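You operate a simulated robot arm through the tools that you are given. There is no shell and no other tool. Be economical: measure what you need, move in short steps, check, and stop when the job is done.

You are at the controls of a simulated robot arm. One attempt, no reset.

Task
Tidy up at the squaring plate. At the end: the box tube with the orange stripe from the squaring plate is on the clamp plate; the short end with the blue dab from the squaring plate is in the upper tray of the slatted table; the box tube with the teal stripe from the squaring plate is on the clamp plate; the short pin with the yellow cap stands on top of the steel block with the blue end; whatever was shut is shut again. Leave all else as you found it, and nothing knocked over (what rides in a drawer may roll over).

It is judged by the outcome, as a careful person would: the job done as asked, and still so three seconds after it is handed in. It fails if anything else is knocked over, pushed out of place, dropped, spilled or broken. A push-on lid holds only when it is set on centred and level and pressed home; a screw cap is set on level and turned clockwise until tight.

Robot
A 7-joint arm with a two-finger parallel gripper, fixed in place. Base frame: the origin is at the foot of the arm, x ahead of it, y to its left, z up. Readings come in m, rad, newtons and seconds.
With the tool pointing down near the work surface it reaches from about 0.24 to 0.68 m from the base axis. Its first joint turns from -1.152 to 1.152 rad. Payload 2.4 kg.
The tool frame sits at the grasp point between the pads (the TCP): z along the fingers, y along the line on which they close. The tips reach 0.03 m beyond it. Largest opening 0.094 m; finger width 0.028, thickness 0.01; the body of the gripper, 0.05 by 0.096 m, starts 0.055 m behind the TCP.
Orientation is that of the tool frame in the base frame, as a unit quaternion [x, y, z, w]. With the fingers straight down and closing along the base's y, the tool's x points along the base's -x, its y along +y and its z along -z.

Tools
- The arm moves only by the tool jog_arm. Its argument "moves" is a list of rows, each a list of 7 numbers: the gripper command, from -1 (fully open) to 1 (shut), values between in proportion, then the shift along the tool's x, y, z in units of 50 mm (1.0 is 50 mm), then the turn, a rotation vector about the tool's x, y, z in units of 4 degrees (1.0 is 4 degrees). In form: [[claw, x, y, z, ax, ay, az], ...]. A call has 1 to 8 rows; each row shifts and turns the commanded pose from where the row before left it, along the tool's axes as they then stand. A call with a number of a shift or a turn outside -1 to 1 is refused whole. Rows are played at 5 a second. More than 0.05 m and 0.15 rad between two rows, or a gripper value outside its range, and nothing of the call is played. A pose out of reach is approached as far as the arm can. The call stops where the force on the tool passes 40 N (or 10 N more than at its start, if that is more) or the arm is blocked; 0.2 s more then pass. The fingers move at their own pace (about 0.153 m/s each) and stop on an object; they squeeze with about 35 N. The grip force told is the motor's: it shows also when the fingers shut on nothing. Time passes only in rows, and 0.2 s behind the last, so rows that do not move let the fingers close. It gives the time, the measured TCP pose, the force on the tool (base axes), the opening and the grip force at its end, in the units of the frame above (readings bear some noise).
- Cameras (640 x 400 px; columns grow to the right, rows downward): "scene" is fixed at [0.0065, 0.4573, 1.4408]; the picture's right is [-0.95, -0.33, 0.00], its down [-0.20, 0.59, -0.78] and it looks along [0.26, -0.74, -0.62] (base axes); focal length 281 px, centre (320, 200). "wrist" rides on the gripper at [-0.037, 0, -0.058] in the tool frame; the picture's right is [0.00, -1.00, 0.00], its down [0.97, 0.00, -0.24] and it looks along [0.24, 0.00, 0.97] (tool axes); focal length 218 px, centre (320, 200).
- snapshot(camera): a new picture of that camera. It takes no simulated time.
- locate(camera, pixels): for up to 12 pixels [column, row] of the newest picture of that camera ("zoom" is the newest enlarged one), the place [x, y, z] in the base frame of the surface seen there, good to about 0.002 m. It takes no simulated time.
- inspect(camera, box): a new picture of the part [left, top, right, bottom] of that camera's present view, enlarged. It takes no simulated time.
- close_job(): hands the job in; it is judged then, once.

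Keep the steps short. Do not move on a guess: measure, check each grasp and each placing, and mend mistakes. In all there are 80 turns and 54 pictures (those below and enlarged ones count). Leave the gripper open and the arm clear of the work at the hand-in unless told otherwise, and finish with a single line.

The tools are called after "Call:" as a command line: name --pt "numbers of a row" for each row, then --argument value for the rest, lists and objects as JSON in quotes. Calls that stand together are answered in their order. jog_arm: Moves the arm, as the interface text tells. Its arguments: {"type":"object","properties":{"moves":{"type":"array","items":{"type":"array","items":{"type":"number"}}}},"required":["moves"]} The other tools are called the same way: snapshot (camera) takes a picture; locate (camera, pixels) gives the place of the surface under pixels of a picture; inspect (camera, box) takes an enlarged picture of a part of a camera's view; close_job () hands the job in.

At the start:

```text
time_s: 0.0
eef_pos: [0.4516, -0.0163, 1.1967]
tcp_rot: [0.0, 1.0, 0.0, 0.0]
contact_force: [0.2, -0.1, -0.3]
gripper_width: 0.094
grasp_force: 0.0
```

scene: 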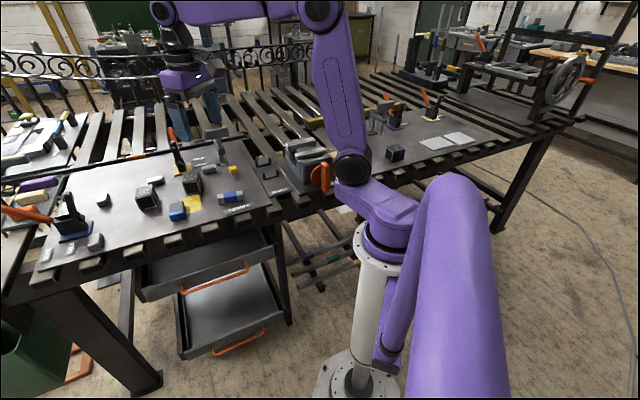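
wrist: 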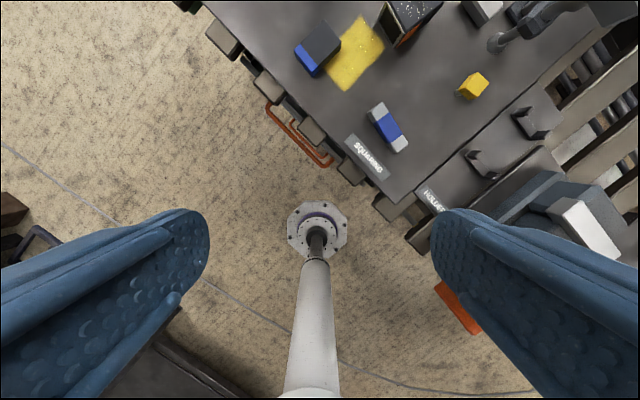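

I'll start by enlarging the table areas in the scene view to identify the objects.

Call:
inspect --camera "scene" --box '[30, 120, 290, 280]'

Call:
inspect --camera "scene" --box '[270, 60, 530, 220]'

Call:
inspect --camera "scene" --box '[100, 210, 340, 370]'

```text
2.46 times, centred on (160, 200) of scene
```

zoom: 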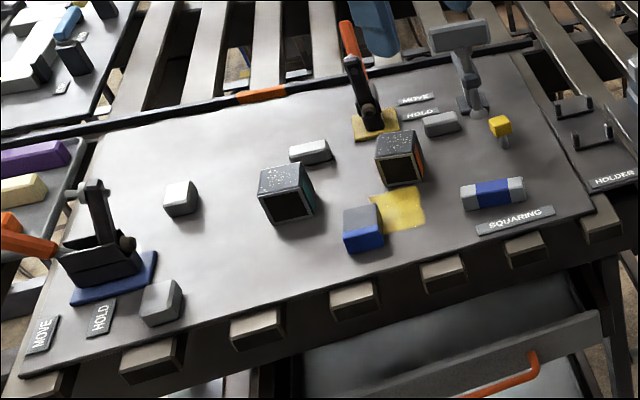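

```text
2.46 times, centred on (400, 140) of scene
```

zoom: 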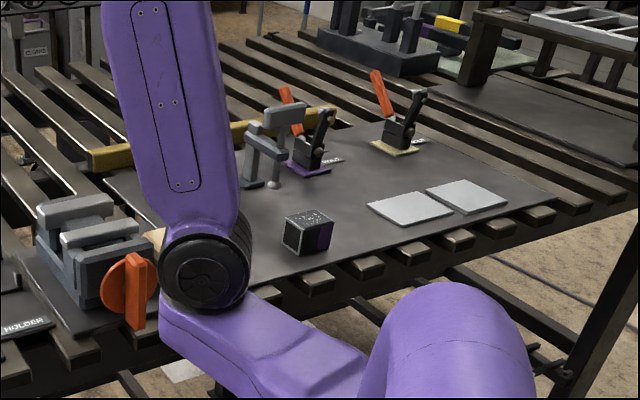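

```text
2.50 times, centred on (220, 290) of scene
```

zoom: 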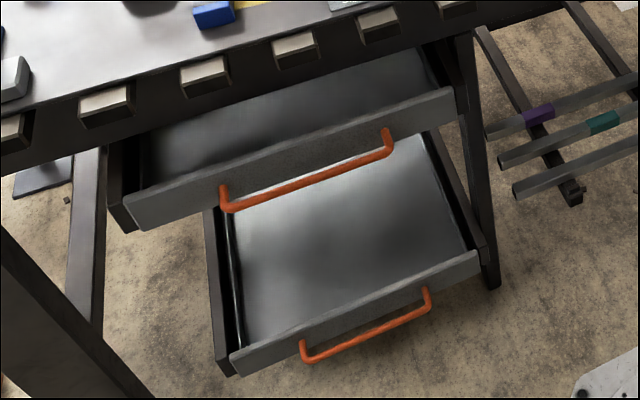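

Now I locate the main things on the plates and trays.

Call:
snapshot --camera "scene"

Call:
locate --camera "scene" --pixels '[[147, 192], [192, 178], [177, 208], [230, 197], [233, 169], [103, 198], [156, 180], [209, 169], [95, 241], [245, 202], [200, 200], [395, 150]]'

Call:
locate --camera "scene" --pixels '[[214, 277], [235, 340], [200, 262], [245, 247], [168, 265], [240, 300], [190, 320], [272, 250], [440, 142], [460, 140], [50, 262], [255, 208]]'

```text
48 pictures are left
```

scene: 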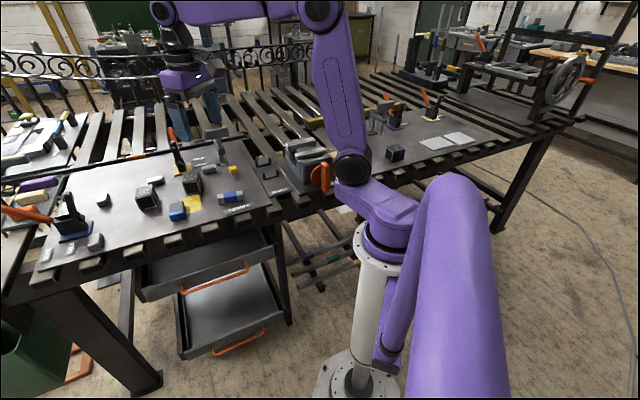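

```text
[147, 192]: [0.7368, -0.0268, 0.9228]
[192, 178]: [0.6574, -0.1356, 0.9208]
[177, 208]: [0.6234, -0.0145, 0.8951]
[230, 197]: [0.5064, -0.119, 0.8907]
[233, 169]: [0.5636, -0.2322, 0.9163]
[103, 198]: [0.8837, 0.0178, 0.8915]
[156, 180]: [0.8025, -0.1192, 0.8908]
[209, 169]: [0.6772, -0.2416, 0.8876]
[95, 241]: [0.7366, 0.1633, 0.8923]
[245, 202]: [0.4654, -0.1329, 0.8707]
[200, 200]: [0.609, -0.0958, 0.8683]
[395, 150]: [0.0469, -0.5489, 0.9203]
```

```text
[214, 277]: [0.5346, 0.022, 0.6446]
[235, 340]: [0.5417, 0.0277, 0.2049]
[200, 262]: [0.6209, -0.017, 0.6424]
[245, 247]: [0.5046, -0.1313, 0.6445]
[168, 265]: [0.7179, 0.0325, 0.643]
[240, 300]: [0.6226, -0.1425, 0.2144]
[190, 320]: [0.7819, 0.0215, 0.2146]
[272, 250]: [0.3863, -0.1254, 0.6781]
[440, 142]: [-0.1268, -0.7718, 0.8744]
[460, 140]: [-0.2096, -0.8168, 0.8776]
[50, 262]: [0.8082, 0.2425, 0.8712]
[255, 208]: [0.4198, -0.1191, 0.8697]
```

I see two plates; I need labels and details. Next: enlarge the left end of the view, the vise/holder area, and the current wrist view.

Call:
inspect --camera "scene" --box '[0, 100, 160, 260]'

Call:
inspect --camera "wrist" --box '[200, 0, 640, 260]'

Call:
inspect --camera "scene" --box '[360, 80, 500, 170]'

```text
2.50 times, centred on (80, 180) of scene
```

zoom: 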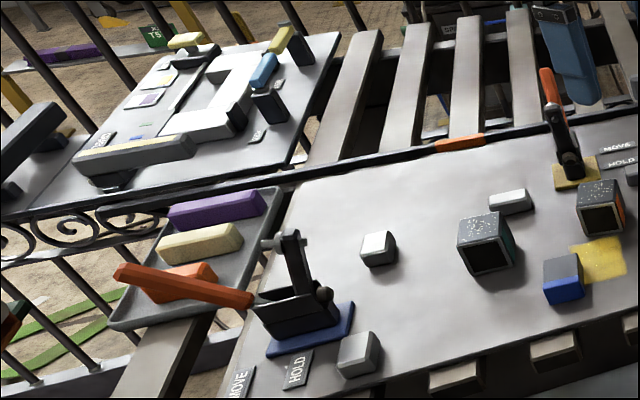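

```text
1.45 times, centred on (420, 130) of wrist
```

zoom: 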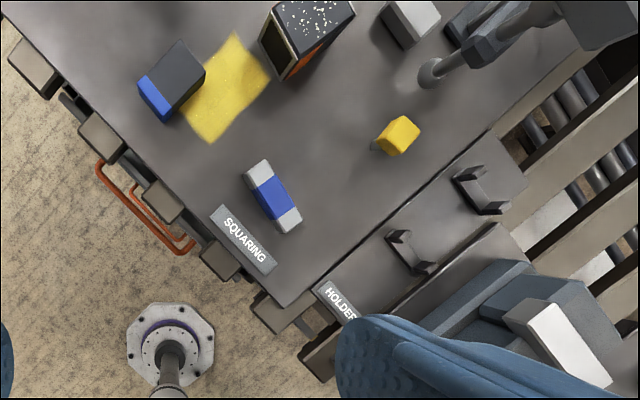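

```text
4.44 times, centred on (430, 125) of scene
```

zoom: 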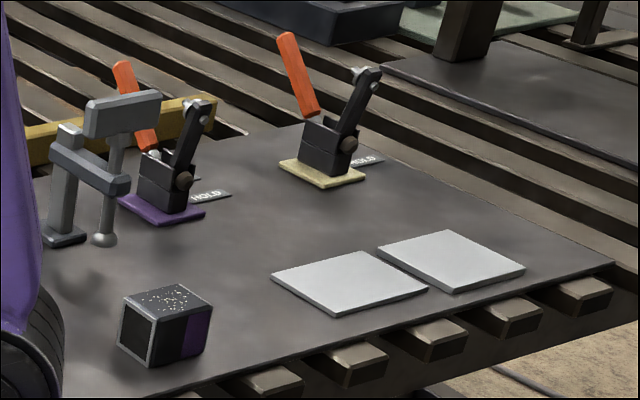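

The clamp plate's label isn't visible yet. I move the arm at height towards the right plate (base -y) to look down there.

Call:
jog_arm --pt "-1 0.3 -0.9 0 0 0 0" --pt "-1 0.3 -0.9 0 0 0 0" --pt "-1 0.3 -0.9 0 0 0 0" --pt "-1 0.3 -0.9 0 0 0 0" --pt "-1 0.3 -0.9 0 0 0 0" --pt "-1 0.3 -0.9 0 0 0 0" --pt "-1 0.3 -0.9 0 0 0 0" --pt "-1 0.3 -0.9 0 0 0 0"

Call:
snapshot --camera "wrist"

Call:
snapshot --camera "scene"

```text
time_s: 1.8
eef_pos: [0.3324, -0.378, 1.1926]
tcp_rot: [0.0, 1.0, 0.0, 0.0]
contact_force: [0.7, 0.4, 0.5]
gripper_width: 0.0941
grasp_force: 0.2
```

```text
44 pictures are left
```

wrist: 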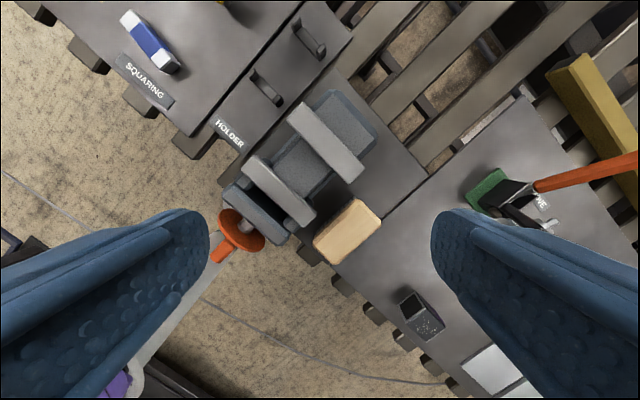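

```text
43 pictures are left
```

scene: 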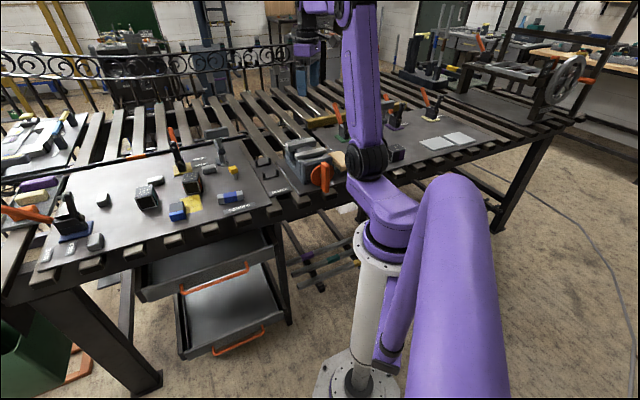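

The right-hand plate has several toggle clamps. I move a bit further to see whether it's labelled, and open the view.

Call:
jog_arm --pt "-1 0.3 -0.9 0 0 0 0" --pt "-1 0.3 -0.9 0 0 0 0" --pt "-1 0.3 -0.9 0 0 0 0"

Call:
snapshot --camera "wrist"

```text
time_s: 2.6
eef_pos: [0.2883, -0.5139, 1.1958]
tcp_rot: [-0.001, 1.0, 0.001, 0.0]
contact_force: [-0.4, 0.4, -0.3]
gripper_width: 0.0938
grasp_force: 0.0
```

```text
42 pictures are left
```

wrist: 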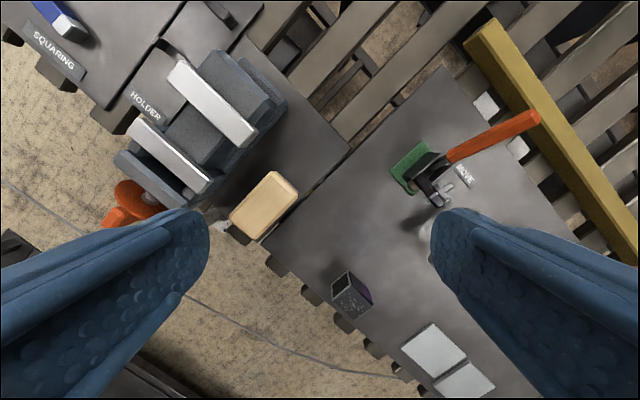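

This plate has clamps in place and a purple-striped tube. I locate its surface points, clamp, and tube.

Call:
locate --camera "wrist" --pixels '[[350, 215], [310, 240], [370, 170], [440, 110], [280, 245], [345, 155], [410, 165], [350, 295], [265, 205], [390, 250], [395, 230], [440, 180]]'

Call:
inspect --camera "wrist" --box '[240, 60, 560, 380]'

```text
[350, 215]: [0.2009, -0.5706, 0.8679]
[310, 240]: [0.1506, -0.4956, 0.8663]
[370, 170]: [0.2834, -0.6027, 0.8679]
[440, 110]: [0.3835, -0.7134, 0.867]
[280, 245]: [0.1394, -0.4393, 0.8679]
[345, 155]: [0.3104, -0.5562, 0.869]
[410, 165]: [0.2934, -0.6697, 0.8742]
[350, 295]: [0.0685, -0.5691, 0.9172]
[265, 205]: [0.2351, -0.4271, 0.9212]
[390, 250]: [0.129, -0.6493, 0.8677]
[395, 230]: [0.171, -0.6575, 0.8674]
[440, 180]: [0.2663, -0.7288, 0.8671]
```

```text
1.25 times, centred on (400, 220) of wrist
```

zoom: 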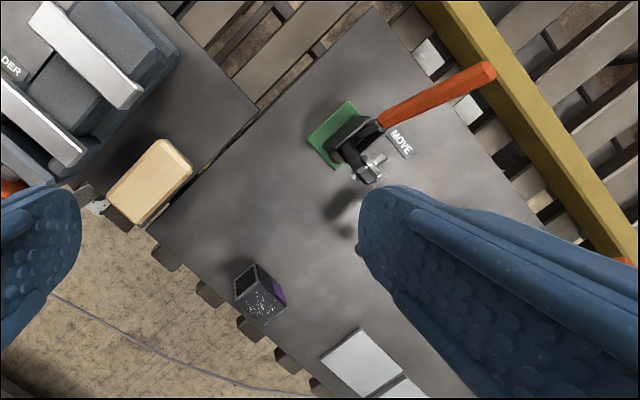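

Reach limits matter here, so I test at safe height (z≈1.05) how far over the plate the arm can go: target about (0.22, -0.57).

Call:
jog_arm --pt "-1 0 0 1 0 0 0" --pt "-1 0 0 1 0 0 0" --pt "-1 0 0 1 0 0 0" --pt "-1 0.45 -0.4 0 0 0 0" --pt "-1 0.45 -0.4 0 0 0 0" --pt "-1 0.45 -0.4 0 0 0 0" --pt "-1 0 0 0 0 0 0"

```text
time_s: 4.2
eef_pos: [0.2194, -0.5743, 1.0446]
tcp_rot: [0.0, 1.0, 0.0, 0.0]
contact_force: [-0.2, 0.5, -0.2]
gripper_width: 0.0939
grasp_force: 0.2
```

Reached, so placing there is feasible. Now I go up and back to the squaring plate's front edge to look at the trays and parts.

Call:
jog_arm --pt "-1 0 0 -1 0 0 0" --pt "-1 0 0 -1 0 0 0" --pt "-1 -0.35 0.9 0 0 0 0" --pt "-1 -0.35 0.9 0 0 0 0" --pt "-1 -0.35 0.9 0 0 0 0" --pt "-1 -0.35 0.9 0 0 0 0" --pt "-1 -0.35 0.9 0 0 0 0" --pt "-1 -0.35 0.9 0 0 0 0"

Call:
jog_arm --pt "-1 -0.3 0.9 0 0 0 0" --pt "-1 -0.3 0.9 0 0 0 0" --pt "-1 -0.3 0.9 0 0 0 0" --pt "-1 -0.3 0.9 0 0 0 0" --pt "-1 -0.3 0.9 0 0 0 0" --pt "-1 -0.3 0.9 0 0 0 0" --pt "-1 -0.3 0.9 0 0 0 0" --pt "-1 -0.3 0.9 0 0 0 0"

Call:
snapshot --camera "wrist"

```text
time_s: 6.0
eef_pos: [0.324, -0.305, 1.1451]
tcp_rot: [-0.001, 1.0, 0.0, 0.0]
contact_force: [0.5, 0.9, -0.4]
gripper_width: 0.0937
grasp_force: 0.3
```

```text
time_s: 7.8
eef_pos: [0.4445, 0.0603, 1.1469]
tcp_rot: [0.001, 1.0, 0.001, -0.001]
contact_force: [-0.9, -0.8, 0.8]
gripper_width: 0.0939
grasp_force: 0.1
```

```text
40 pictures are left
```

wrist: 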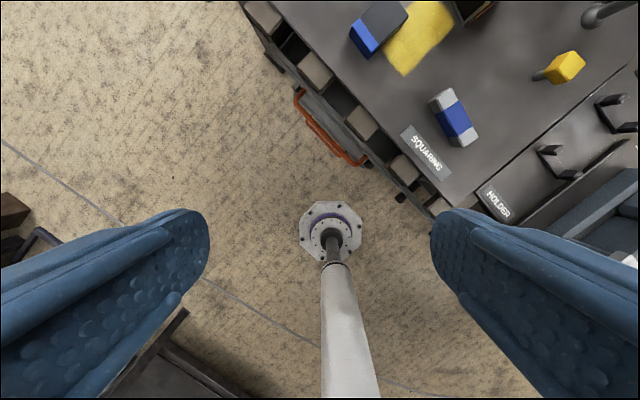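

The upper tray is essentially shut: its front panel is just under the table edge with the orange handle sticking out. I measure the handle and parts.

Call:
inspect --camera "wrist" --box '[230, 0, 470, 200]'

Call:
locate --camera "wrist" --pixels '[[299, 95], [305, 113], [330, 143], [360, 162], [345, 120], [330, 105], [374, 168], [440, 98], [465, 138], [570, 67], [545, 75], [430, 150]]'

Call:
locate --camera "scene" --pixels '[[183, 288], [216, 286], [247, 268], [208, 270], [150, 295], [272, 245], [240, 262], [170, 285], [222, 345], [262, 332], [236, 352], [213, 240]]'

```text
2.00 times, centred on (350, 100) of wrist
```

zoom: 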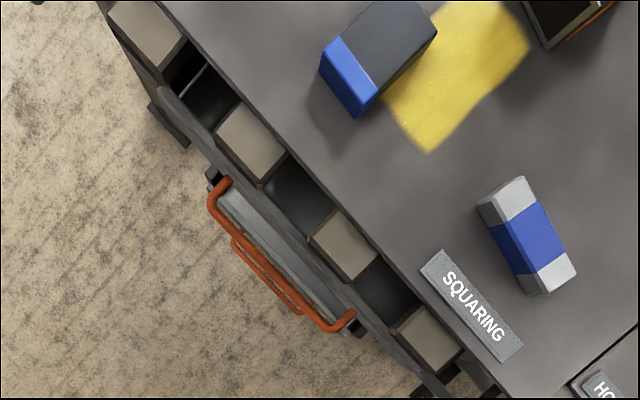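

```text
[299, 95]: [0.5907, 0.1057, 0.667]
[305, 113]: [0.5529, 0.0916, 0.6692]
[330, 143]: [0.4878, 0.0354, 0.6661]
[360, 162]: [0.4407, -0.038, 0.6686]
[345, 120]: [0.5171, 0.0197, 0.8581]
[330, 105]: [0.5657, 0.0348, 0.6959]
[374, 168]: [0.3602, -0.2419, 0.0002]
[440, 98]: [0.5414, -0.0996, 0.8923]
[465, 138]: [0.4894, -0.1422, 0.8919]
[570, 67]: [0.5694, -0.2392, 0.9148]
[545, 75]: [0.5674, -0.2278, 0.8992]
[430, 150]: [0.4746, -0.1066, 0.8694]
```

```text
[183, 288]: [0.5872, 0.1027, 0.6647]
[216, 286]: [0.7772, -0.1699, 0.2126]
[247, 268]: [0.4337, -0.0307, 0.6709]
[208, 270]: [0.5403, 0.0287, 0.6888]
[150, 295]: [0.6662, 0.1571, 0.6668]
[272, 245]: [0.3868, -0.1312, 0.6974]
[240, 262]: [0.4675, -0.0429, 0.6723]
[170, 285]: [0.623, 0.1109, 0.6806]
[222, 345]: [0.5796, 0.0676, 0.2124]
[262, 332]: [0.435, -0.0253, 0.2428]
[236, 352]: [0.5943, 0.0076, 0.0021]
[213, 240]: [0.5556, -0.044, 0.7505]
```

The tray's handle geometry is measured roughly. Next I look at the squaring plate from above to identify parts, moving to about (0.56,-0.1,1.15).

Call:
jog_arm --pt "-1 -0.4 -0.7 0 0 0 0" --pt "-1 -0.4 -0.7 0 0 0 0" --pt "-1 -0.4 -0.7 0 0 0 0" --pt "-1 -0.4 -0.7 0 0 0 0"

Call:
snapshot --camera "wrist"

Call:
inspect --camera "wrist" --box '[200, 0, 520, 200]'

```text
time_s: 8.8
eef_pos: [0.5241, -0.0805, 1.1488]
tcp_rot: [0.0, 1.0, 0.0, 0.001]
contact_force: [0.1, -0.4, 0.9]
gripper_width: 0.0939
grasp_force: 0.0
```

```text
38 pictures are left
```

wrist: 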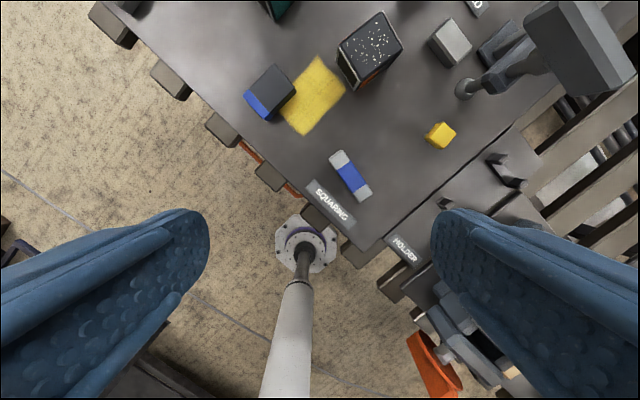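

```text
2.00 times, centred on (360, 100) of wrist
```

zoom: 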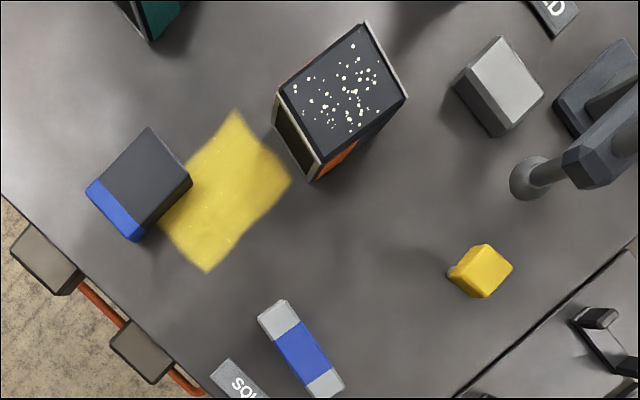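

I locate corners of the tops of the orange tube, blue-end block, blue-dab part and the yellow cap in this zoom.

Call:
locate --camera "zoom" --pixels '[[284, 96], [364, 28], [402, 96], [322, 160], [342, 95], [150, 132], [186, 178], [130, 206], [142, 170], [270, 312], [330, 382], [482, 268]]'

Call:
locate --camera "zoom" --pixels '[[284, 304], [262, 322], [338, 372], [316, 392], [485, 248], [508, 268], [484, 294], [458, 272], [450, 272], [92, 190], [230, 180], [220, 240]]'

```text
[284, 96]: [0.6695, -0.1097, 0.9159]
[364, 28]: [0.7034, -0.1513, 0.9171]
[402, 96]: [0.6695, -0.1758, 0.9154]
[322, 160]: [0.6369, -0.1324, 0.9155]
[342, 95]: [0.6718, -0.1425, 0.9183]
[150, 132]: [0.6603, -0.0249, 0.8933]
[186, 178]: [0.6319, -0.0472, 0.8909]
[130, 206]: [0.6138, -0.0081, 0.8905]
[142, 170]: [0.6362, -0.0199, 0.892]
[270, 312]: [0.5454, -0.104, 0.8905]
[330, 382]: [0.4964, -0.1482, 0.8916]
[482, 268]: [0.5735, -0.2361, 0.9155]
```

```text
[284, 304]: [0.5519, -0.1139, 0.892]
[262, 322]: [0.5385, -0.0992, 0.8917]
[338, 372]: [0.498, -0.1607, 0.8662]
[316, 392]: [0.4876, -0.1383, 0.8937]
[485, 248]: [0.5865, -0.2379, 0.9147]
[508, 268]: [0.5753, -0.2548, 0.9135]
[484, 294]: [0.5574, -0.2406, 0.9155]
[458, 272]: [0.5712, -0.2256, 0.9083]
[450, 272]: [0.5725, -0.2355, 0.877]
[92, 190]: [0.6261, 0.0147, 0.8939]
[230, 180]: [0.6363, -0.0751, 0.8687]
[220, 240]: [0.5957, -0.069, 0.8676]
```

The orange tube's top centre is (0.670,-0.142,0.916), sides close along ~40°. Before descending I check the neighbouring tall things (hammer stand, clamp, teal tube) in a fresh scene zoom.

Call:
inspect --camera "scene" --box '[120, 110, 260, 220]'

```text
3.64 times, centred on (190, 165) of scene
```

zoom: 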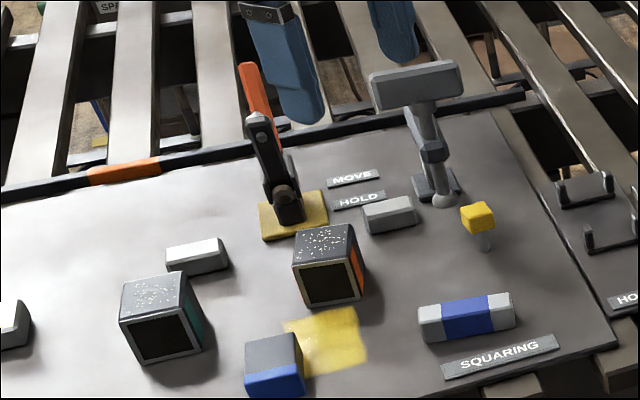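

Call:
locate --camera "zoom" --pixels '[[258, 130], [250, 75], [285, 195], [415, 85], [445, 80], [445, 195], [390, 210], [162, 290], [128, 284], [182, 275], [195, 305], [195, 245]]'

Call:
locate --camera "zoom" --pixels '[[125, 310], [197, 350], [150, 335], [205, 345], [330, 245], [305, 240], [350, 230], [360, 250], [300, 222], [485, 240], [478, 212], [185, 360]]'

```text
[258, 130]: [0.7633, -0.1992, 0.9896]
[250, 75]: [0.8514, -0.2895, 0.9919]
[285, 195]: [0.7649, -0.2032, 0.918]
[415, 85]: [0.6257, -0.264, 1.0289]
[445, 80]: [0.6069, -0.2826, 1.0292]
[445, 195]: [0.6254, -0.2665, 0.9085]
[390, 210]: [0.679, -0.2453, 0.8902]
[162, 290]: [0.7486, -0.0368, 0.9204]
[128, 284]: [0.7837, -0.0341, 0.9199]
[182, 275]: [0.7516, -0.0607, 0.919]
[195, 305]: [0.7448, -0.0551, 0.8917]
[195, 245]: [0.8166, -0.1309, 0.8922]
```

```text
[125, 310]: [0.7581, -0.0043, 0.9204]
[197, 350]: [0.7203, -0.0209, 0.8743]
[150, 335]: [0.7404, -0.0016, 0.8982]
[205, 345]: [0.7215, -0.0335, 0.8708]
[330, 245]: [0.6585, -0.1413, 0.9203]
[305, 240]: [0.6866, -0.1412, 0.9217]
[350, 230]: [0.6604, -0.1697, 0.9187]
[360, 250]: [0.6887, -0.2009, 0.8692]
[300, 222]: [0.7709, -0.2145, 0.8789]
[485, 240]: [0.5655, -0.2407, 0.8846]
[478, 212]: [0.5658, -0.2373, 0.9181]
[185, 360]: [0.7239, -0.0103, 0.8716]
```

Measured: teal tube centre ≈(0.753,-0.032); hammer head and clamp are clear of the gripper. I rotate the tool 50° so it closes across the orange tube's sides, staying high.

Call:
jog_arm --pt "-1 0 0 0 0 0 1" --pt "-1 0 0 0 0 0 1" --pt "-1 0 0 0 0 0 1" --pt "-1 0 0 0 0 0 1" --pt "-1 0 0 0 0 0 1" --pt "-1 0 0 0 0 0 1" --pt "-1 0 0 0 0 0 1" --pt "-1 0 0 0 0 0 1"

Call:
jog_arm --pt "-1 0 0 0 0 0 1" --pt "-1 0 0 0 0 0 1" --pt "-1 0 0 0 0 0 1" --pt "-1 0 0 0 0 0 1" --pt "-1 0 0 0 0 0 0.5" --pt "-1 -0.705 0.36 0 0 0 0" --pt "-1 -0.705 0.36 0 0 0 0" --pt "-1 -0.705 0.36 0 0 0 0"

Call:
jog_arm --pt "-1 -0.705 0.36 0 0 0 0" --pt "-1 0 0 1 0 0 0" --pt "-1 0 0 1 0 0 0" --pt "-1 0 0 0 0 0 0"

Call:
snapshot --camera "wrist"

```text
time_s: 10.6
eef_pos: [0.5251, -0.0821, 1.146]
tcp_rot: [0.277, 0.961, 0.0, 0.0]
contact_force: [0.2, -0.2, -0.3]
gripper_width: 0.0938
grasp_force: 0.0
```

```text
time_s: 12.4
eef_pos: [0.6324, -0.1294, 1.1473]
tcp_rot: [0.422, 0.906, -0.001, -0.002]
contact_force: [0.5, 0.2, 2.8]
gripper_width: 0.0942
grasp_force: 0.1
```

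```text
time_s: 13.4
eef_pos: [0.6351, -0.132, 1.0407]
tcp_rot: [0.423, 0.906, -0.001, 0.0]
contact_force: [-0.5, 0.2, 0.2]
gripper_width: 0.094
grasp_force: 0.1
out of reach, approached as far as the arm can: row 1
```

```text
35 pictures are left
```

wrist: 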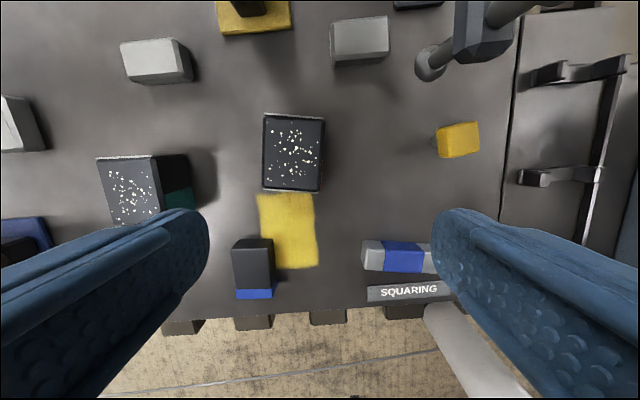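

The tool is aligned with the tube. I lower to z≈0.96 (tips above the tube) and shift the remaining ~36 mm.

Call:
jog_arm --pt "-1 0 0 0.8 0 0 0" --pt "-1 0 0 0.8 0 0 0" --pt "-1 -0.3 0.2 0 0 0 0" --pt "-1 -0.3 0.2 0 0 0 0" --pt "-1 0 0 0 0 0 0"

Call:
snapshot --camera "wrist"

```text
time_s: 14.6
eef_pos: [0.6685, -0.1391, 0.9627]
tcp_rot: [0.423, 0.906, 0.0, 0.0]
contact_force: [0.3, -0.8, -0.5]
gripper_width: 0.094
grasp_force: 0.0
```

```text
34 pictures are left
```

wrist: 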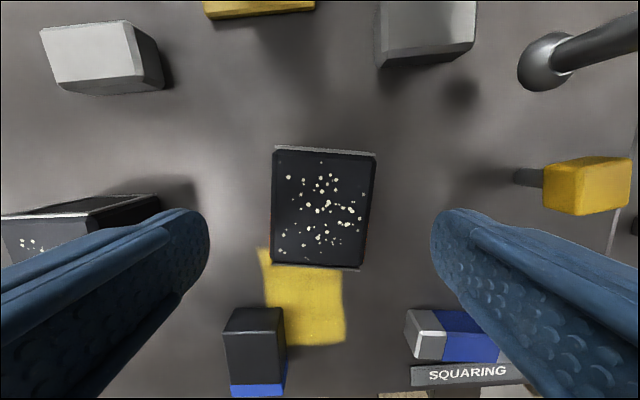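

The tube sits centred between the pads with ~3° twist. I correct the twist, descend to z≈0.903 and close.

Call:
jog_arm --pt "-1 -0.05 0 0 0 0 0.75" --pt "-1 0 0 0.6 0 0 0" --pt "-1 0 0 0.58 0 0 0" --pt "-1 0 0 0 0 0 0" --pt "1 0 0 0 0 0 0" --pt "1 0 0 0 0 0 0" --pt "1 0 0 0 0 0 0"

```text
time_s: 16.2
eef_pos: [0.6716, -0.1414, 0.902]
tcp_rot: [0.446, 0.895, 0.0, 0.0]
contact_force: [1.0, 0.4, 0.1]
gripper_width: 0.054
grasp_force: 34.8
```

Grip is firm at 54 mm. I lift and draw back toward the base, then check the grasp.

Call:
jog_arm --pt "1 0 0 -1 0 0 0" --pt "1 0.36 -0.48 -0.6 0 0 0" --pt "1 0.36 -0.48 -0.6 0 0 0" --pt "1 0.36 -0.48 -0.6 0 0 0" --pt "1 0.36 -0.48 -0.6 0 0 0" --pt "1 0.36 -0.48 -0.6 0 0 0" --pt "1 0.36 -0.48 -0.6 0 0 0"

Call:
snapshot --camera "wrist"

```text
time_s: 17.8
eef_pos: [0.49, -0.1434, 1.1345]
tcp_rot: [0.446, 0.895, 0.001, -0.001]
contact_force: [-0.3, -0.1, -2.9]
gripper_width: 0.054
grasp_force: 34.9
```

```text
33 pictures are left
```

wrist: 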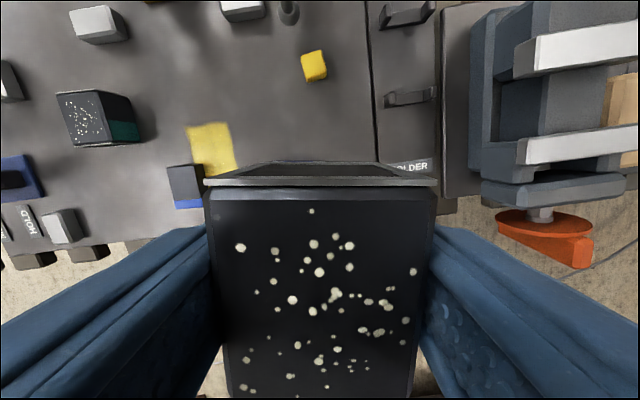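

The tube is held squarely. I carry it at z≈1.13 over the vise to the clamp plate spot (0.225,-0.56).

Call:
jog_arm --pt "1 -0.316 -0.842 0 0 0 0" --pt "1 -0.316 -0.842 0 0 0 0" --pt "1 -0.316 -0.842 0 0 0 0" --pt "1 -0.316 -0.842 0 0 0 0" --pt "1 -0.316 -0.842 0 0 0 0" --pt "1 -0.316 -0.842 0 0 0 0" --pt "1 -0.316 -0.842 0 0 0 0" --pt "1 -0.316 -0.842 0 0 0 0"

Call:
jog_arm --pt "1 -0.316 -0.842 0 0 0 0" --pt "1 -0.316 -0.842 0 0 0 0" --pt "1 -0.316 -0.842 0 0 0 0" --pt "1 0 0 1 0 0 0" --pt "1 0 0 1 0 0 0" --pt "1 0 0 1 0 0 0" --pt "1 0 0 0 0 0 0"

Call:
snapshot --camera "wrist"

Call:
inspect --camera "scene" --box '[270, 60, 480, 190]'

```text
time_s: 19.6
eef_pos: [0.2981, -0.4436, 1.1317]
tcp_rot: [0.447, 0.895, 0.0, 0.0]
contact_force: [0.9, 0.1, -2.6]
gripper_width: 0.0539
grasp_force: 35.0
```

```text
time_s: 21.2
eef_pos: [0.2272, -0.5619, 0.9836]
tcp_rot: [0.447, 0.894, -0.001, 0.0]
contact_force: [-1.2, 0.2, -2.5]
gripper_width: 0.0545
grasp_force: 34.4
```

```text
32 pictures are left
```

wrist: 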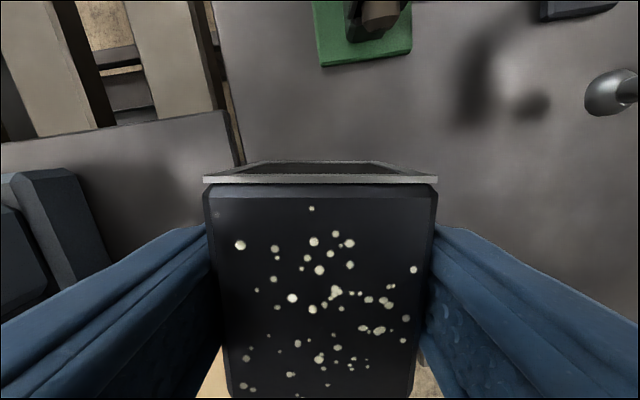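

```text
3.05 times, centred on (375, 125) of scene
```

zoom: 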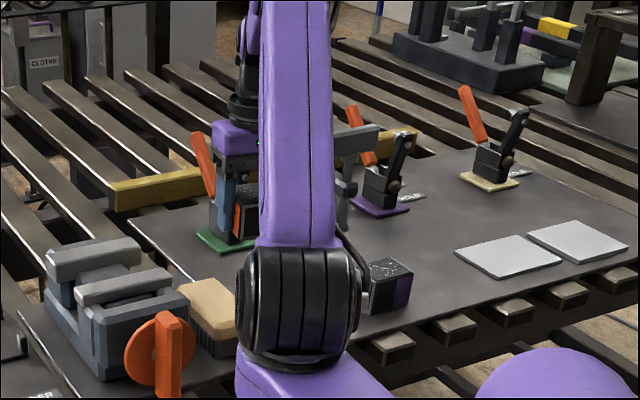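

The arm's elbow appears near the table edge and purple tube in this view. I measure the elbow before descending.

Call:
locate --camera "zoom" --pixels '[[300, 310], [365, 290], [350, 340], [300, 360], [300, 385], [245, 300], [290, 150], [255, 215], [390, 280], [210, 300], [220, 240], [345, 225]]'

```text
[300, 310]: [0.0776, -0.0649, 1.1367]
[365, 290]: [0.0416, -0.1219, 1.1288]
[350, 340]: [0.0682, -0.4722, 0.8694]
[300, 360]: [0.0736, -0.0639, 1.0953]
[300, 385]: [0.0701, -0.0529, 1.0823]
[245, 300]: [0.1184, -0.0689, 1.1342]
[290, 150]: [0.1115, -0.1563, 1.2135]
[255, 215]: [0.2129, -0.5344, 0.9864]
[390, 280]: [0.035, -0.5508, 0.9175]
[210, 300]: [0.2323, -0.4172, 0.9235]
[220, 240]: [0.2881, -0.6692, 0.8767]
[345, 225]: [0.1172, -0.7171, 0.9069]
```

The elbow is well clear (near the base). I check the plate's left edge precisely in the wrist view before lowering.

Call:
locate --camera "wrist" --pixels '[[238, 150], [245, 150], [228, 100], [222, 60], [230, 60], [365, 60], [330, 64], [600, 110], [470, 150], [215, 100]]'

```text
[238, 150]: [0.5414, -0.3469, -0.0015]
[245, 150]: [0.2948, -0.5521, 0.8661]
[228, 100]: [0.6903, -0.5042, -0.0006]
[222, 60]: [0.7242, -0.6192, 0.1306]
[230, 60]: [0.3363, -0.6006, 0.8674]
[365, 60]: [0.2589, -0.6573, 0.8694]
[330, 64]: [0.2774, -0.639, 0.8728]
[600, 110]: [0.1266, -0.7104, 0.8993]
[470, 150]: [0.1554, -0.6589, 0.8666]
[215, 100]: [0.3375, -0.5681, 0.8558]
```

The plate's edge is 58 mm from the tube centre, so it sits fully on. I lower until the tube is seated.

Call:
jog_arm --pt "1 0 0 0.7 0 0 0" --pt "1 0 0 0.7 0 0 0" --pt "1 0 0 0.19 0 0 0" --pt "1 0 0 0 0 0 0"

```text
time_s: 22.2
eef_pos: [0.2252, -0.5611, 0.9027]
tcp_rot: [0.446, 0.895, -0.001, 0.0]
contact_force: [-0.7, 0.0, -2.0]
gripper_width: 0.0539
grasp_force: 35.2
```

Nearly seated (force still shows the weight). I lower 1.5 mm more, and open.

Call:
jog_arm --pt "1 0 0 0.03 0 0 0" --pt "1 0 0 0 0 0 0" --pt "-0.4 0 0 0 0 0 0" --pt "-1 0 0 0 0 0 0" --pt "-1 0 0 0 0 0 0" --pt "-1 0 0 -1 0 0 0" --pt "-1 0 0 -1 0 0 0" --pt "-1 0 0 -1 0 0 0"

Call:
snapshot --camera "wrist"

```text
time_s: 24.0
eef_pos: [0.2255, -0.5624, 1.0482]
tcp_rot: [0.446, 0.895, 0.0, 0.001]
contact_force: [-0.3, 0.0, -0.2]
gripper_width: 0.0942
grasp_force: 0.1
```

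```text
30 pictures are left
```

wrist: 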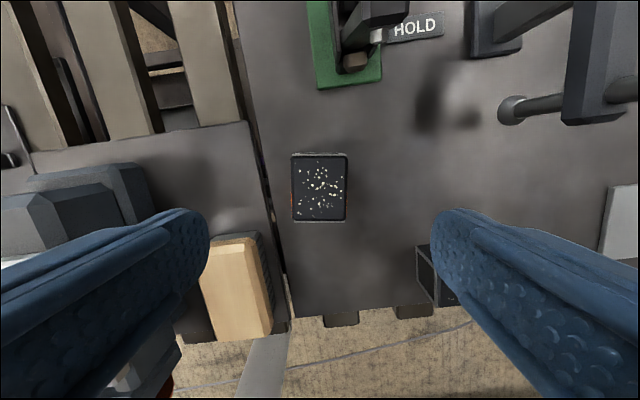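

The orange tube stands well on the plate. While here I test whether the free spot beside it (about 0.1 m in tool -y) is reachable for the second tube.

Call:
jog_arm --pt "-1 0.1 -0.7 0 0 0 0" --pt "-1 0.1 -0.7 0 0 0 0" --pt "-1 0.1 -0.6 0 0 0 0" --pt "-1 0 0 0 0 0 0"

```text
time_s: 25.0
eef_pos: [0.1351, -0.6095, 1.0531]
tcp_rot: [0.446, 0.895, -0.001, 0.0]
contact_force: [-0.1, 0.7, 0.4]
gripper_width: 0.0939
grasp_force: 0.1
```

That spot is reachable. Now I return over the squaring plate for the teal tube, at safe height.

Call:
jog_arm --pt "-1 0 0 -0.8 0 0 0" --pt "-1 0 0 -0.8 0 0 0" --pt "-1 0.249 0.872 0 0 0 0" --pt "-1 0.249 0.872 0 0 0 0" --pt "-1 0.249 0.872 0 0 0 0" --pt "-1 0.249 0.872 0 0 0 0" --pt "-1 0.249 0.872 0 0 0 0" --pt "-1 0.249 0.872 0 0 0 0"

Call:
jog_arm --pt "-1 0.249 0.872 0 0 0 0" --pt "-1 0.249 0.872 0 0 0 0" --pt "-1 0.249 0.872 0 0 0 0" --pt "-1 0.249 0.872 0 0 0 0" --pt "-1 0.249 0.872 0 0 0 0" --pt "-1 0.249 0.872 0 0 0 0" --pt "-1 0.249 0.872 0 0 0 -0.75"

Call:
jog_arm --pt "-1 0 0.5 0 0 -1 0" --pt "-1 0 0.5 0 0 -1 0" --pt "-1 0 0.5 0 0 -1 0" --pt "-1 0 0.5 0 0 -1 0" --pt "-1 0 0.5 0 0 -1 0" --pt "-1 0 0 0 0 -1 0" --pt "-1 0 0 0 0 -1 0" --pt "-1 0 0 0 0 -1 0"

```text
time_s: 26.8
eef_pos: [0.3014, -0.3919, 1.1309]
tcp_rot: [0.446, 0.895, 0.0, 0.0]
contact_force: [0.2, 0.6, 0.1]
gripper_width: 0.0939
grasp_force: 0.1
```

```text
time_s: 28.4
eef_pos: [0.4923, -0.1376, 1.1347]
tcp_rot: [0.423, 0.906, 0.0, 0.0]
contact_force: [-0.8, 0.3, -0.7]
gripper_width: 0.0935
grasp_force: 0.1
```

```text
time_s: 30.2
eef_pos: [0.5865, -0.0583, 1.1316]
tcp_rot: [0.406, 0.871, -0.116, 0.251]
contact_force: [-0.4, -0.2, 0.8]
gripper_width: 0.0938
grasp_force: 0.1
```

The tool is tilted 32° leaning inward. I move to a pre-grasp 80 mm short of the teal tube along the tool axis.

Call:
jog_arm --pt "-1 0.186 0.578 0.634 0 0 0" --pt "-1 0.186 0.578 0.634 0 0 0" --pt "-1 0.186 0.578 0.634 0 0 0" --pt "-1 0.186 0.578 0.634 0 0 0" --pt "-1 0.186 0.578 0.634 0 0 0" --pt "-1 0 0 0 0 0 0"

Call:
snapshot --camera "wrist"

```text
time_s: 31.6
eef_pos: [0.7265, 0.0027, 0.9742]
tcp_rot: [0.406, 0.871, -0.117, 0.25]
contact_force: [0.3, 0.6, 0.0]
gripper_width: 0.0942
grasp_force: 0.1
```

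```text
29 pictures are left
```

wrist: 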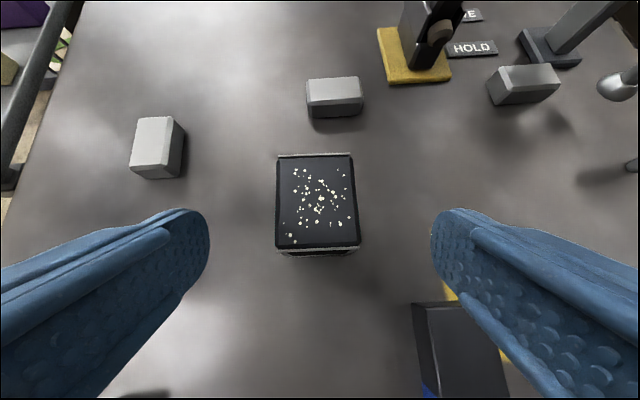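

The tube is centred at column ~318 and square. I verify its top corners.

Call:
locate --camera "wrist" --pixels '[[281, 162], [350, 162], [280, 241], [355, 241], [316, 205]]'

```text
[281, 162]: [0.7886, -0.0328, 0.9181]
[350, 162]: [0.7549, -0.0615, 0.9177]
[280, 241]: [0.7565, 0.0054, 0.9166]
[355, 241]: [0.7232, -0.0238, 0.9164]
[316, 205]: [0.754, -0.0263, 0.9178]
```

Tube centre (0.7558,-0.028). I advance 80 mm along the tool axis and close.

Call:
jog_arm --pt "-1 0 0.05 0.6 0 0 0" --pt "-1 0 0 0.6 0 0 0" --pt "-1 0 0 0.4 0 0 0" --pt "-1 0 0 0 0 0 0" --pt "1 0 0 0 0 0 0" --pt "1 0 0 0 0 0 0" --pt "1 0 0 0 0 0 0"

```text
time_s: 33.2
eef_pos: [0.7583, -0.0329, 0.9066]
tcp_rot: [0.406, 0.871, -0.116, 0.25]
contact_force: [2.3, 0.2, 0.3]
gripper_width: 0.0541
grasp_force: 34.7
```

Gripped at 54 mm. I lift straight up, then draw back toward the base.

Call:
jog_arm --pt "1 -0.425 0 -0.68 0 0 0" --pt "1 0.223 -0.612 -0.614 0 0 0" --pt "1 0.223 -0.612 -0.614 0 0 0" --pt "1 0.223 -0.612 -0.614 0 0 0" --pt "1 0.223 -0.612 -0.614 0 0 0" --pt "1 0.223 -0.612 -0.614 0 0 0" --pt "1 0.223 -0.612 -0.614 0 0 0"

Call:
jog_arm --pt "1 0 0 0 0 1 0" --pt "1 0 0 0 0 1 0" --pt "1 0 0 0 0 1 0" --pt "1 0 0 0 0 1 0" --pt "1 0 0 0 0 1 0" --pt "1 0 0 0 0 1 0" --pt "1 0 0 0 0 1 0" --pt "1 0 0 0 0 1 0"

Call:
snapshot --camera "wrist"

```text
time_s: 34.8
eef_pos: [0.5137, -0.0325, 1.0663]
tcp_rot: [0.406, 0.871, -0.116, 0.249]
contact_force: [-0.4, 0.1, -2.5]
gripper_width: 0.0539
grasp_force: 35.6
```

```text
time_s: 36.6
eef_pos: [0.5166, -0.0315, 1.0662]
tcp_rot: [0.423, 0.906, 0.001, -0.001]
contact_force: [0.9, 0.0, -2.1]
gripper_width: 0.0543
grasp_force: 35.4
```

```text
28 pictures are left
```

wrist: 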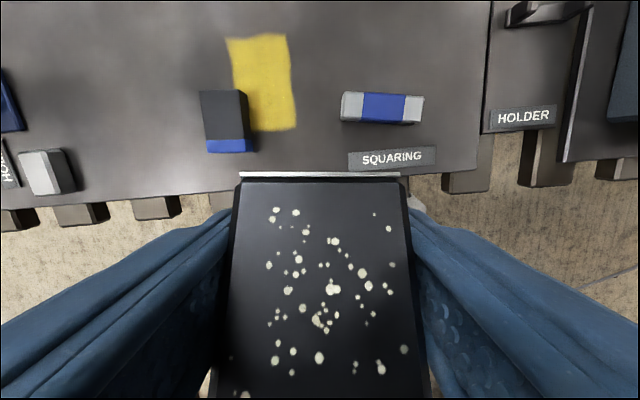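

The tube was gripped with the tool tilted, so it is level only at that tilt; I'll re-tilt for placing. I carry it over now at z≈1.13.

Call:
jog_arm --pt "1 0 0 -0.7 0 0 0" --pt "1 0 0 -0.7 0 0 0" --pt "1 -0.271 -0.867 0 0 0 0" --pt "1 -0.271 -0.867 0 0 0 0" --pt "1 -0.271 -0.867 0 0 0 0" --pt "1 -0.271 -0.867 0 0 0 0" --pt "1 -0.271 -0.867 0 0 0 0" --pt "1 -0.271 -0.867 0 0 0 0"

Call:
jog_arm --pt "1 -0.271 -0.867 0 0 0 0" --pt "1 -0.271 -0.867 0 0 0 0" --pt "1 -0.271 -0.867 0 0 0 0" --pt "1 -0.271 -0.867 0 0 0 0" --pt "1 -0.271 -0.867 0 0 0 0" --pt "1 -0.271 -0.867 0 0 0 0" --pt "1 -0.271 -0.867 0 0 0 0" --pt "1 -0.271 -0.867 0 0 0 0"

Call:
jog_arm --pt "1 -0.271 -0.867 0 0 0 0" --pt "1 0 0 0 0 -1 0" --pt "1 0 0 0 0 -1 0" --pt "1 0 0 0 0 -1 0" --pt "1 0 0 0 0 -1 0" --pt "1 0 0 0 0 -1 0" --pt "1 0 0 0 0 -1 0" --pt "1 0 0 0 0 -1 0"

```text
time_s: 38.4
eef_pos: [0.3651, -0.2598, 1.136]
tcp_rot: [0.422, 0.907, 0.0, 0.0]
contact_force: [0.4, -0.2, -2.6]
gripper_width: 0.0539
grasp_force: 34.8
```

```text
time_s: 40.2
eef_pos: [0.1775, -0.566, 1.1368]
tcp_rot: [0.422, 0.907, 0.0, 0.0]
contact_force: [0.3, -0.1, -2.9]
gripper_width: 0.054
grasp_force: 35.1
```

```text
time_s: 42.0
eef_pos: [0.1484, -0.6048, 1.1365]
tcp_rot: [0.41, 0.879, -0.103, 0.219]
contact_force: [-0.5, -0.7, -2.2]
gripper_width: 0.054
grasp_force: 35.3
```

Tilt works there. I add the last 4°, shift 15 mm further from the orange tube, and descend to ~0.96 for a look.

Call:
jog_arm --pt "1 0 -0.34 0 0 -1 0" --pt "1 0.465 0 0.742 0 0 0" --pt "1 0.465 0 0.742 0 0 0" --pt "1 0.465 0 0.742 0 0 0" --pt "1 0.465 0 0.742 0 0 0" --pt "1 0 0 0 0 0 0"

Call:
snapshot --camera "wrist"

Call:
inspect --camera "scene" --box '[310, 80, 470, 180]'

```text
time_s: 43.4
eef_pos: [0.1373, -0.6157, 0.9582]
tcp_rot: [0.406, 0.871, -0.117, 0.25]
contact_force: [-0.3, 0.0, -2.2]
gripper_width: 0.0542
grasp_force: 34.5
```

```text
27 pictures are left
```

wrist: 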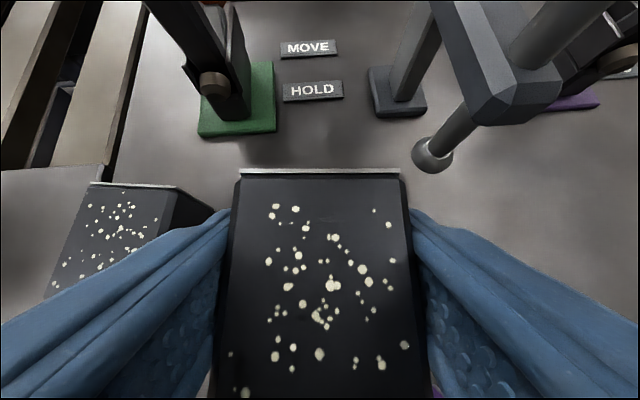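

```text
4.00 times, centred on (390, 130) of scene
```

zoom: 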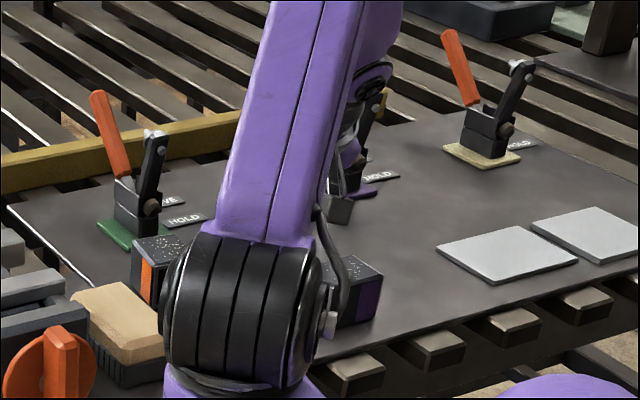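

The hammer stand is to the upper right in view; I measure its clearance before the last 50 mm down.

Call:
locate --camera "wrist" --pixels '[[480, 100], [440, 20], [560, 80], [430, 165], [500, 118], [400, 105], [120, 210], [180, 195], [590, 330], [470, 220]]'

```text
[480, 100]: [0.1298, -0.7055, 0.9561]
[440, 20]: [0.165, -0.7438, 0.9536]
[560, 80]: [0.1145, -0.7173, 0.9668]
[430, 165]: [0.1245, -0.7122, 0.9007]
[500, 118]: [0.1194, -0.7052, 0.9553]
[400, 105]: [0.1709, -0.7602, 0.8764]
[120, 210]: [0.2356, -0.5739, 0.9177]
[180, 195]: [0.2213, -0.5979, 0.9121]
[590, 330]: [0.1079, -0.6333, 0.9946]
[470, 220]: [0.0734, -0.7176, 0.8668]
```

Clearances are fine (≥20 mm). I lower 50 mm vertically to seat the tube.

Call:
jog_arm --pt "1 0.27 0 0.43 0 0 0" --pt "1 0.25 0 0.41 0 0 0" --pt "1 0.02 0 0.03 0 0 0" --pt "1 0 0 0 0 0 0"

```text
time_s: 44.4
eef_pos: [0.1356, -0.6148, 0.9104]
tcp_rot: [0.406, 0.871, -0.116, 0.25]
contact_force: [-0.1, -0.6, -1.7]
gripper_width: 0.0542
grasp_force: 34.9
```

Call:
jog_arm --pt "1 0.03 0 0.048 0 0 0" --pt "1 0 0 0 0 0 0"

```text
time_s: 45.0
eef_pos: [0.1359, -0.6157, 0.9073]
tcp_rot: [0.406, 0.871, -0.117, 0.249]
contact_force: [1.2, -0.2, -3.3]
gripper_width: 0.0541
grasp_force: 34.9
```

Height 0.9073 is within a millimetre of the pick height. I lower 1 mm more, open, and back off along the tool axis.

Call:
jog_arm --pt "1 0.012 0 0.018 0 0 0" --pt "1 0 0 0 0 0 0" --pt "-0.3 0 0 0 0 0 0" --pt "-0.9 0 0 0 0 0 0" --pt "-0.9 0 0 0 0 0 0" --pt "-0.9 0 0 -0.8 0 0 0" --pt "-0.9 0 0 -1 0 0 0" --pt "-0.9 0 0 -1 0 0 0"

Call:
snapshot --camera "wrist"

```text
time_s: 46.8
eef_pos: [0.0889, -0.5556, 1.0237]
tcp_rot: [0.406, 0.872, -0.115, 0.248]
contact_force: [0.1, -0.3, 0.7]
gripper_width: 0.0894
grasp_force: 0.2
```

```text
25 pictures are left
```

wrist: 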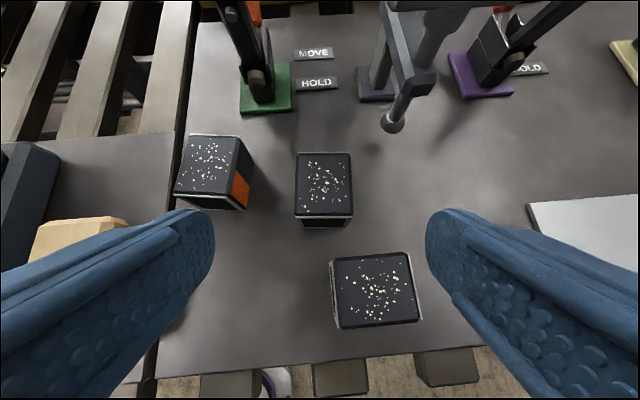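

Both tubes stand on the clamp plate and the purple tube is untouched. Next the yellow-capped pin; I keep the tilt (keeps the hand away from the hammer head) and travel at z≈1.13.

Call:
jog_arm --pt "-0.9 -0.5 0 -0.8 0 0 0" --pt "0 -0.5 0 -0.8 0 0 0" --pt "0 -0.035 0.952 0.024 0 0 0" --pt "0 -0.035 0.952 0.024 0 0 0" --pt "0 -0.035 0.952 0.024 0 0 0" --pt "0 -0.035 0.952 0.024 0 0 0" --pt "0 -0.035 0.952 0.024 0 0 0" --pt "0 -0.035 0.952 0.024 0 0 0"

Call:
jog_arm --pt "0 -0.035 0.952 0.024 0 0 0" --pt "0 -0.035 0.952 0.024 0 0 0" --pt "0 -0.035 0.952 0.024 0 0 0" --pt "0 -0.035 0.952 0.024 0 0 0" --pt "0 -0.035 0.952 0.024 0 0 0" --pt "0 -0.035 0.952 0.024 0 0 0" --pt "0 0 0 0 0 0 0"

Call:
snapshot --camera "wrist"

```text
time_s: 48.6
eef_pos: [0.3155, -0.3821, 1.1185]
tcp_rot: [0.406, 0.871, -0.116, 0.251]
contact_force: [0.7, 1.5, -0.4]
gripper_width: 0.0469
grasp_force: 0.1
```

```text
time_s: 50.2
eef_pos: [0.5433, -0.2104, 1.1207]
tcp_rot: [0.407, 0.871, -0.117, 0.25]
contact_force: [-0.1, 0.4, 1.1]
gripper_width: 0.0471
grasp_force: 0.2
```

```text
24 pictures are left
```

wrist: 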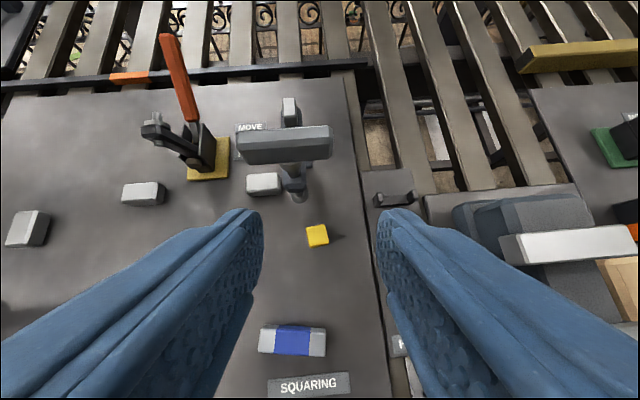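

The cap is centred at (317,235). I lower 100 mm toward it and re-measure.

Call:
jog_arm --pt "0 0.53 0 0.84 0 0 0" --pt "0 0.53 0 0.84 0 0 0" --pt "0 0.37 0 0.59 0 0 0" --pt "0 0 0 0 0 0 0"

Call:
inspect --camera "wrist" --box '[200, 40, 440, 240]'

```text
time_s: 51.2
eef_pos: [0.543, -0.2113, 0.9827]
tcp_rot: [0.407, 0.871, -0.117, 0.249]
contact_force: [-0.9, 0.0, 0.4]
gripper_width: 0.0469
grasp_force: 0.0
```

```text
2.00 times, centred on (320, 140) of wrist
```

zoom: 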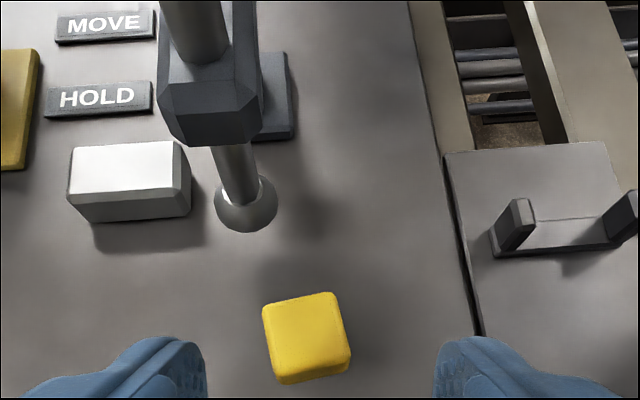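

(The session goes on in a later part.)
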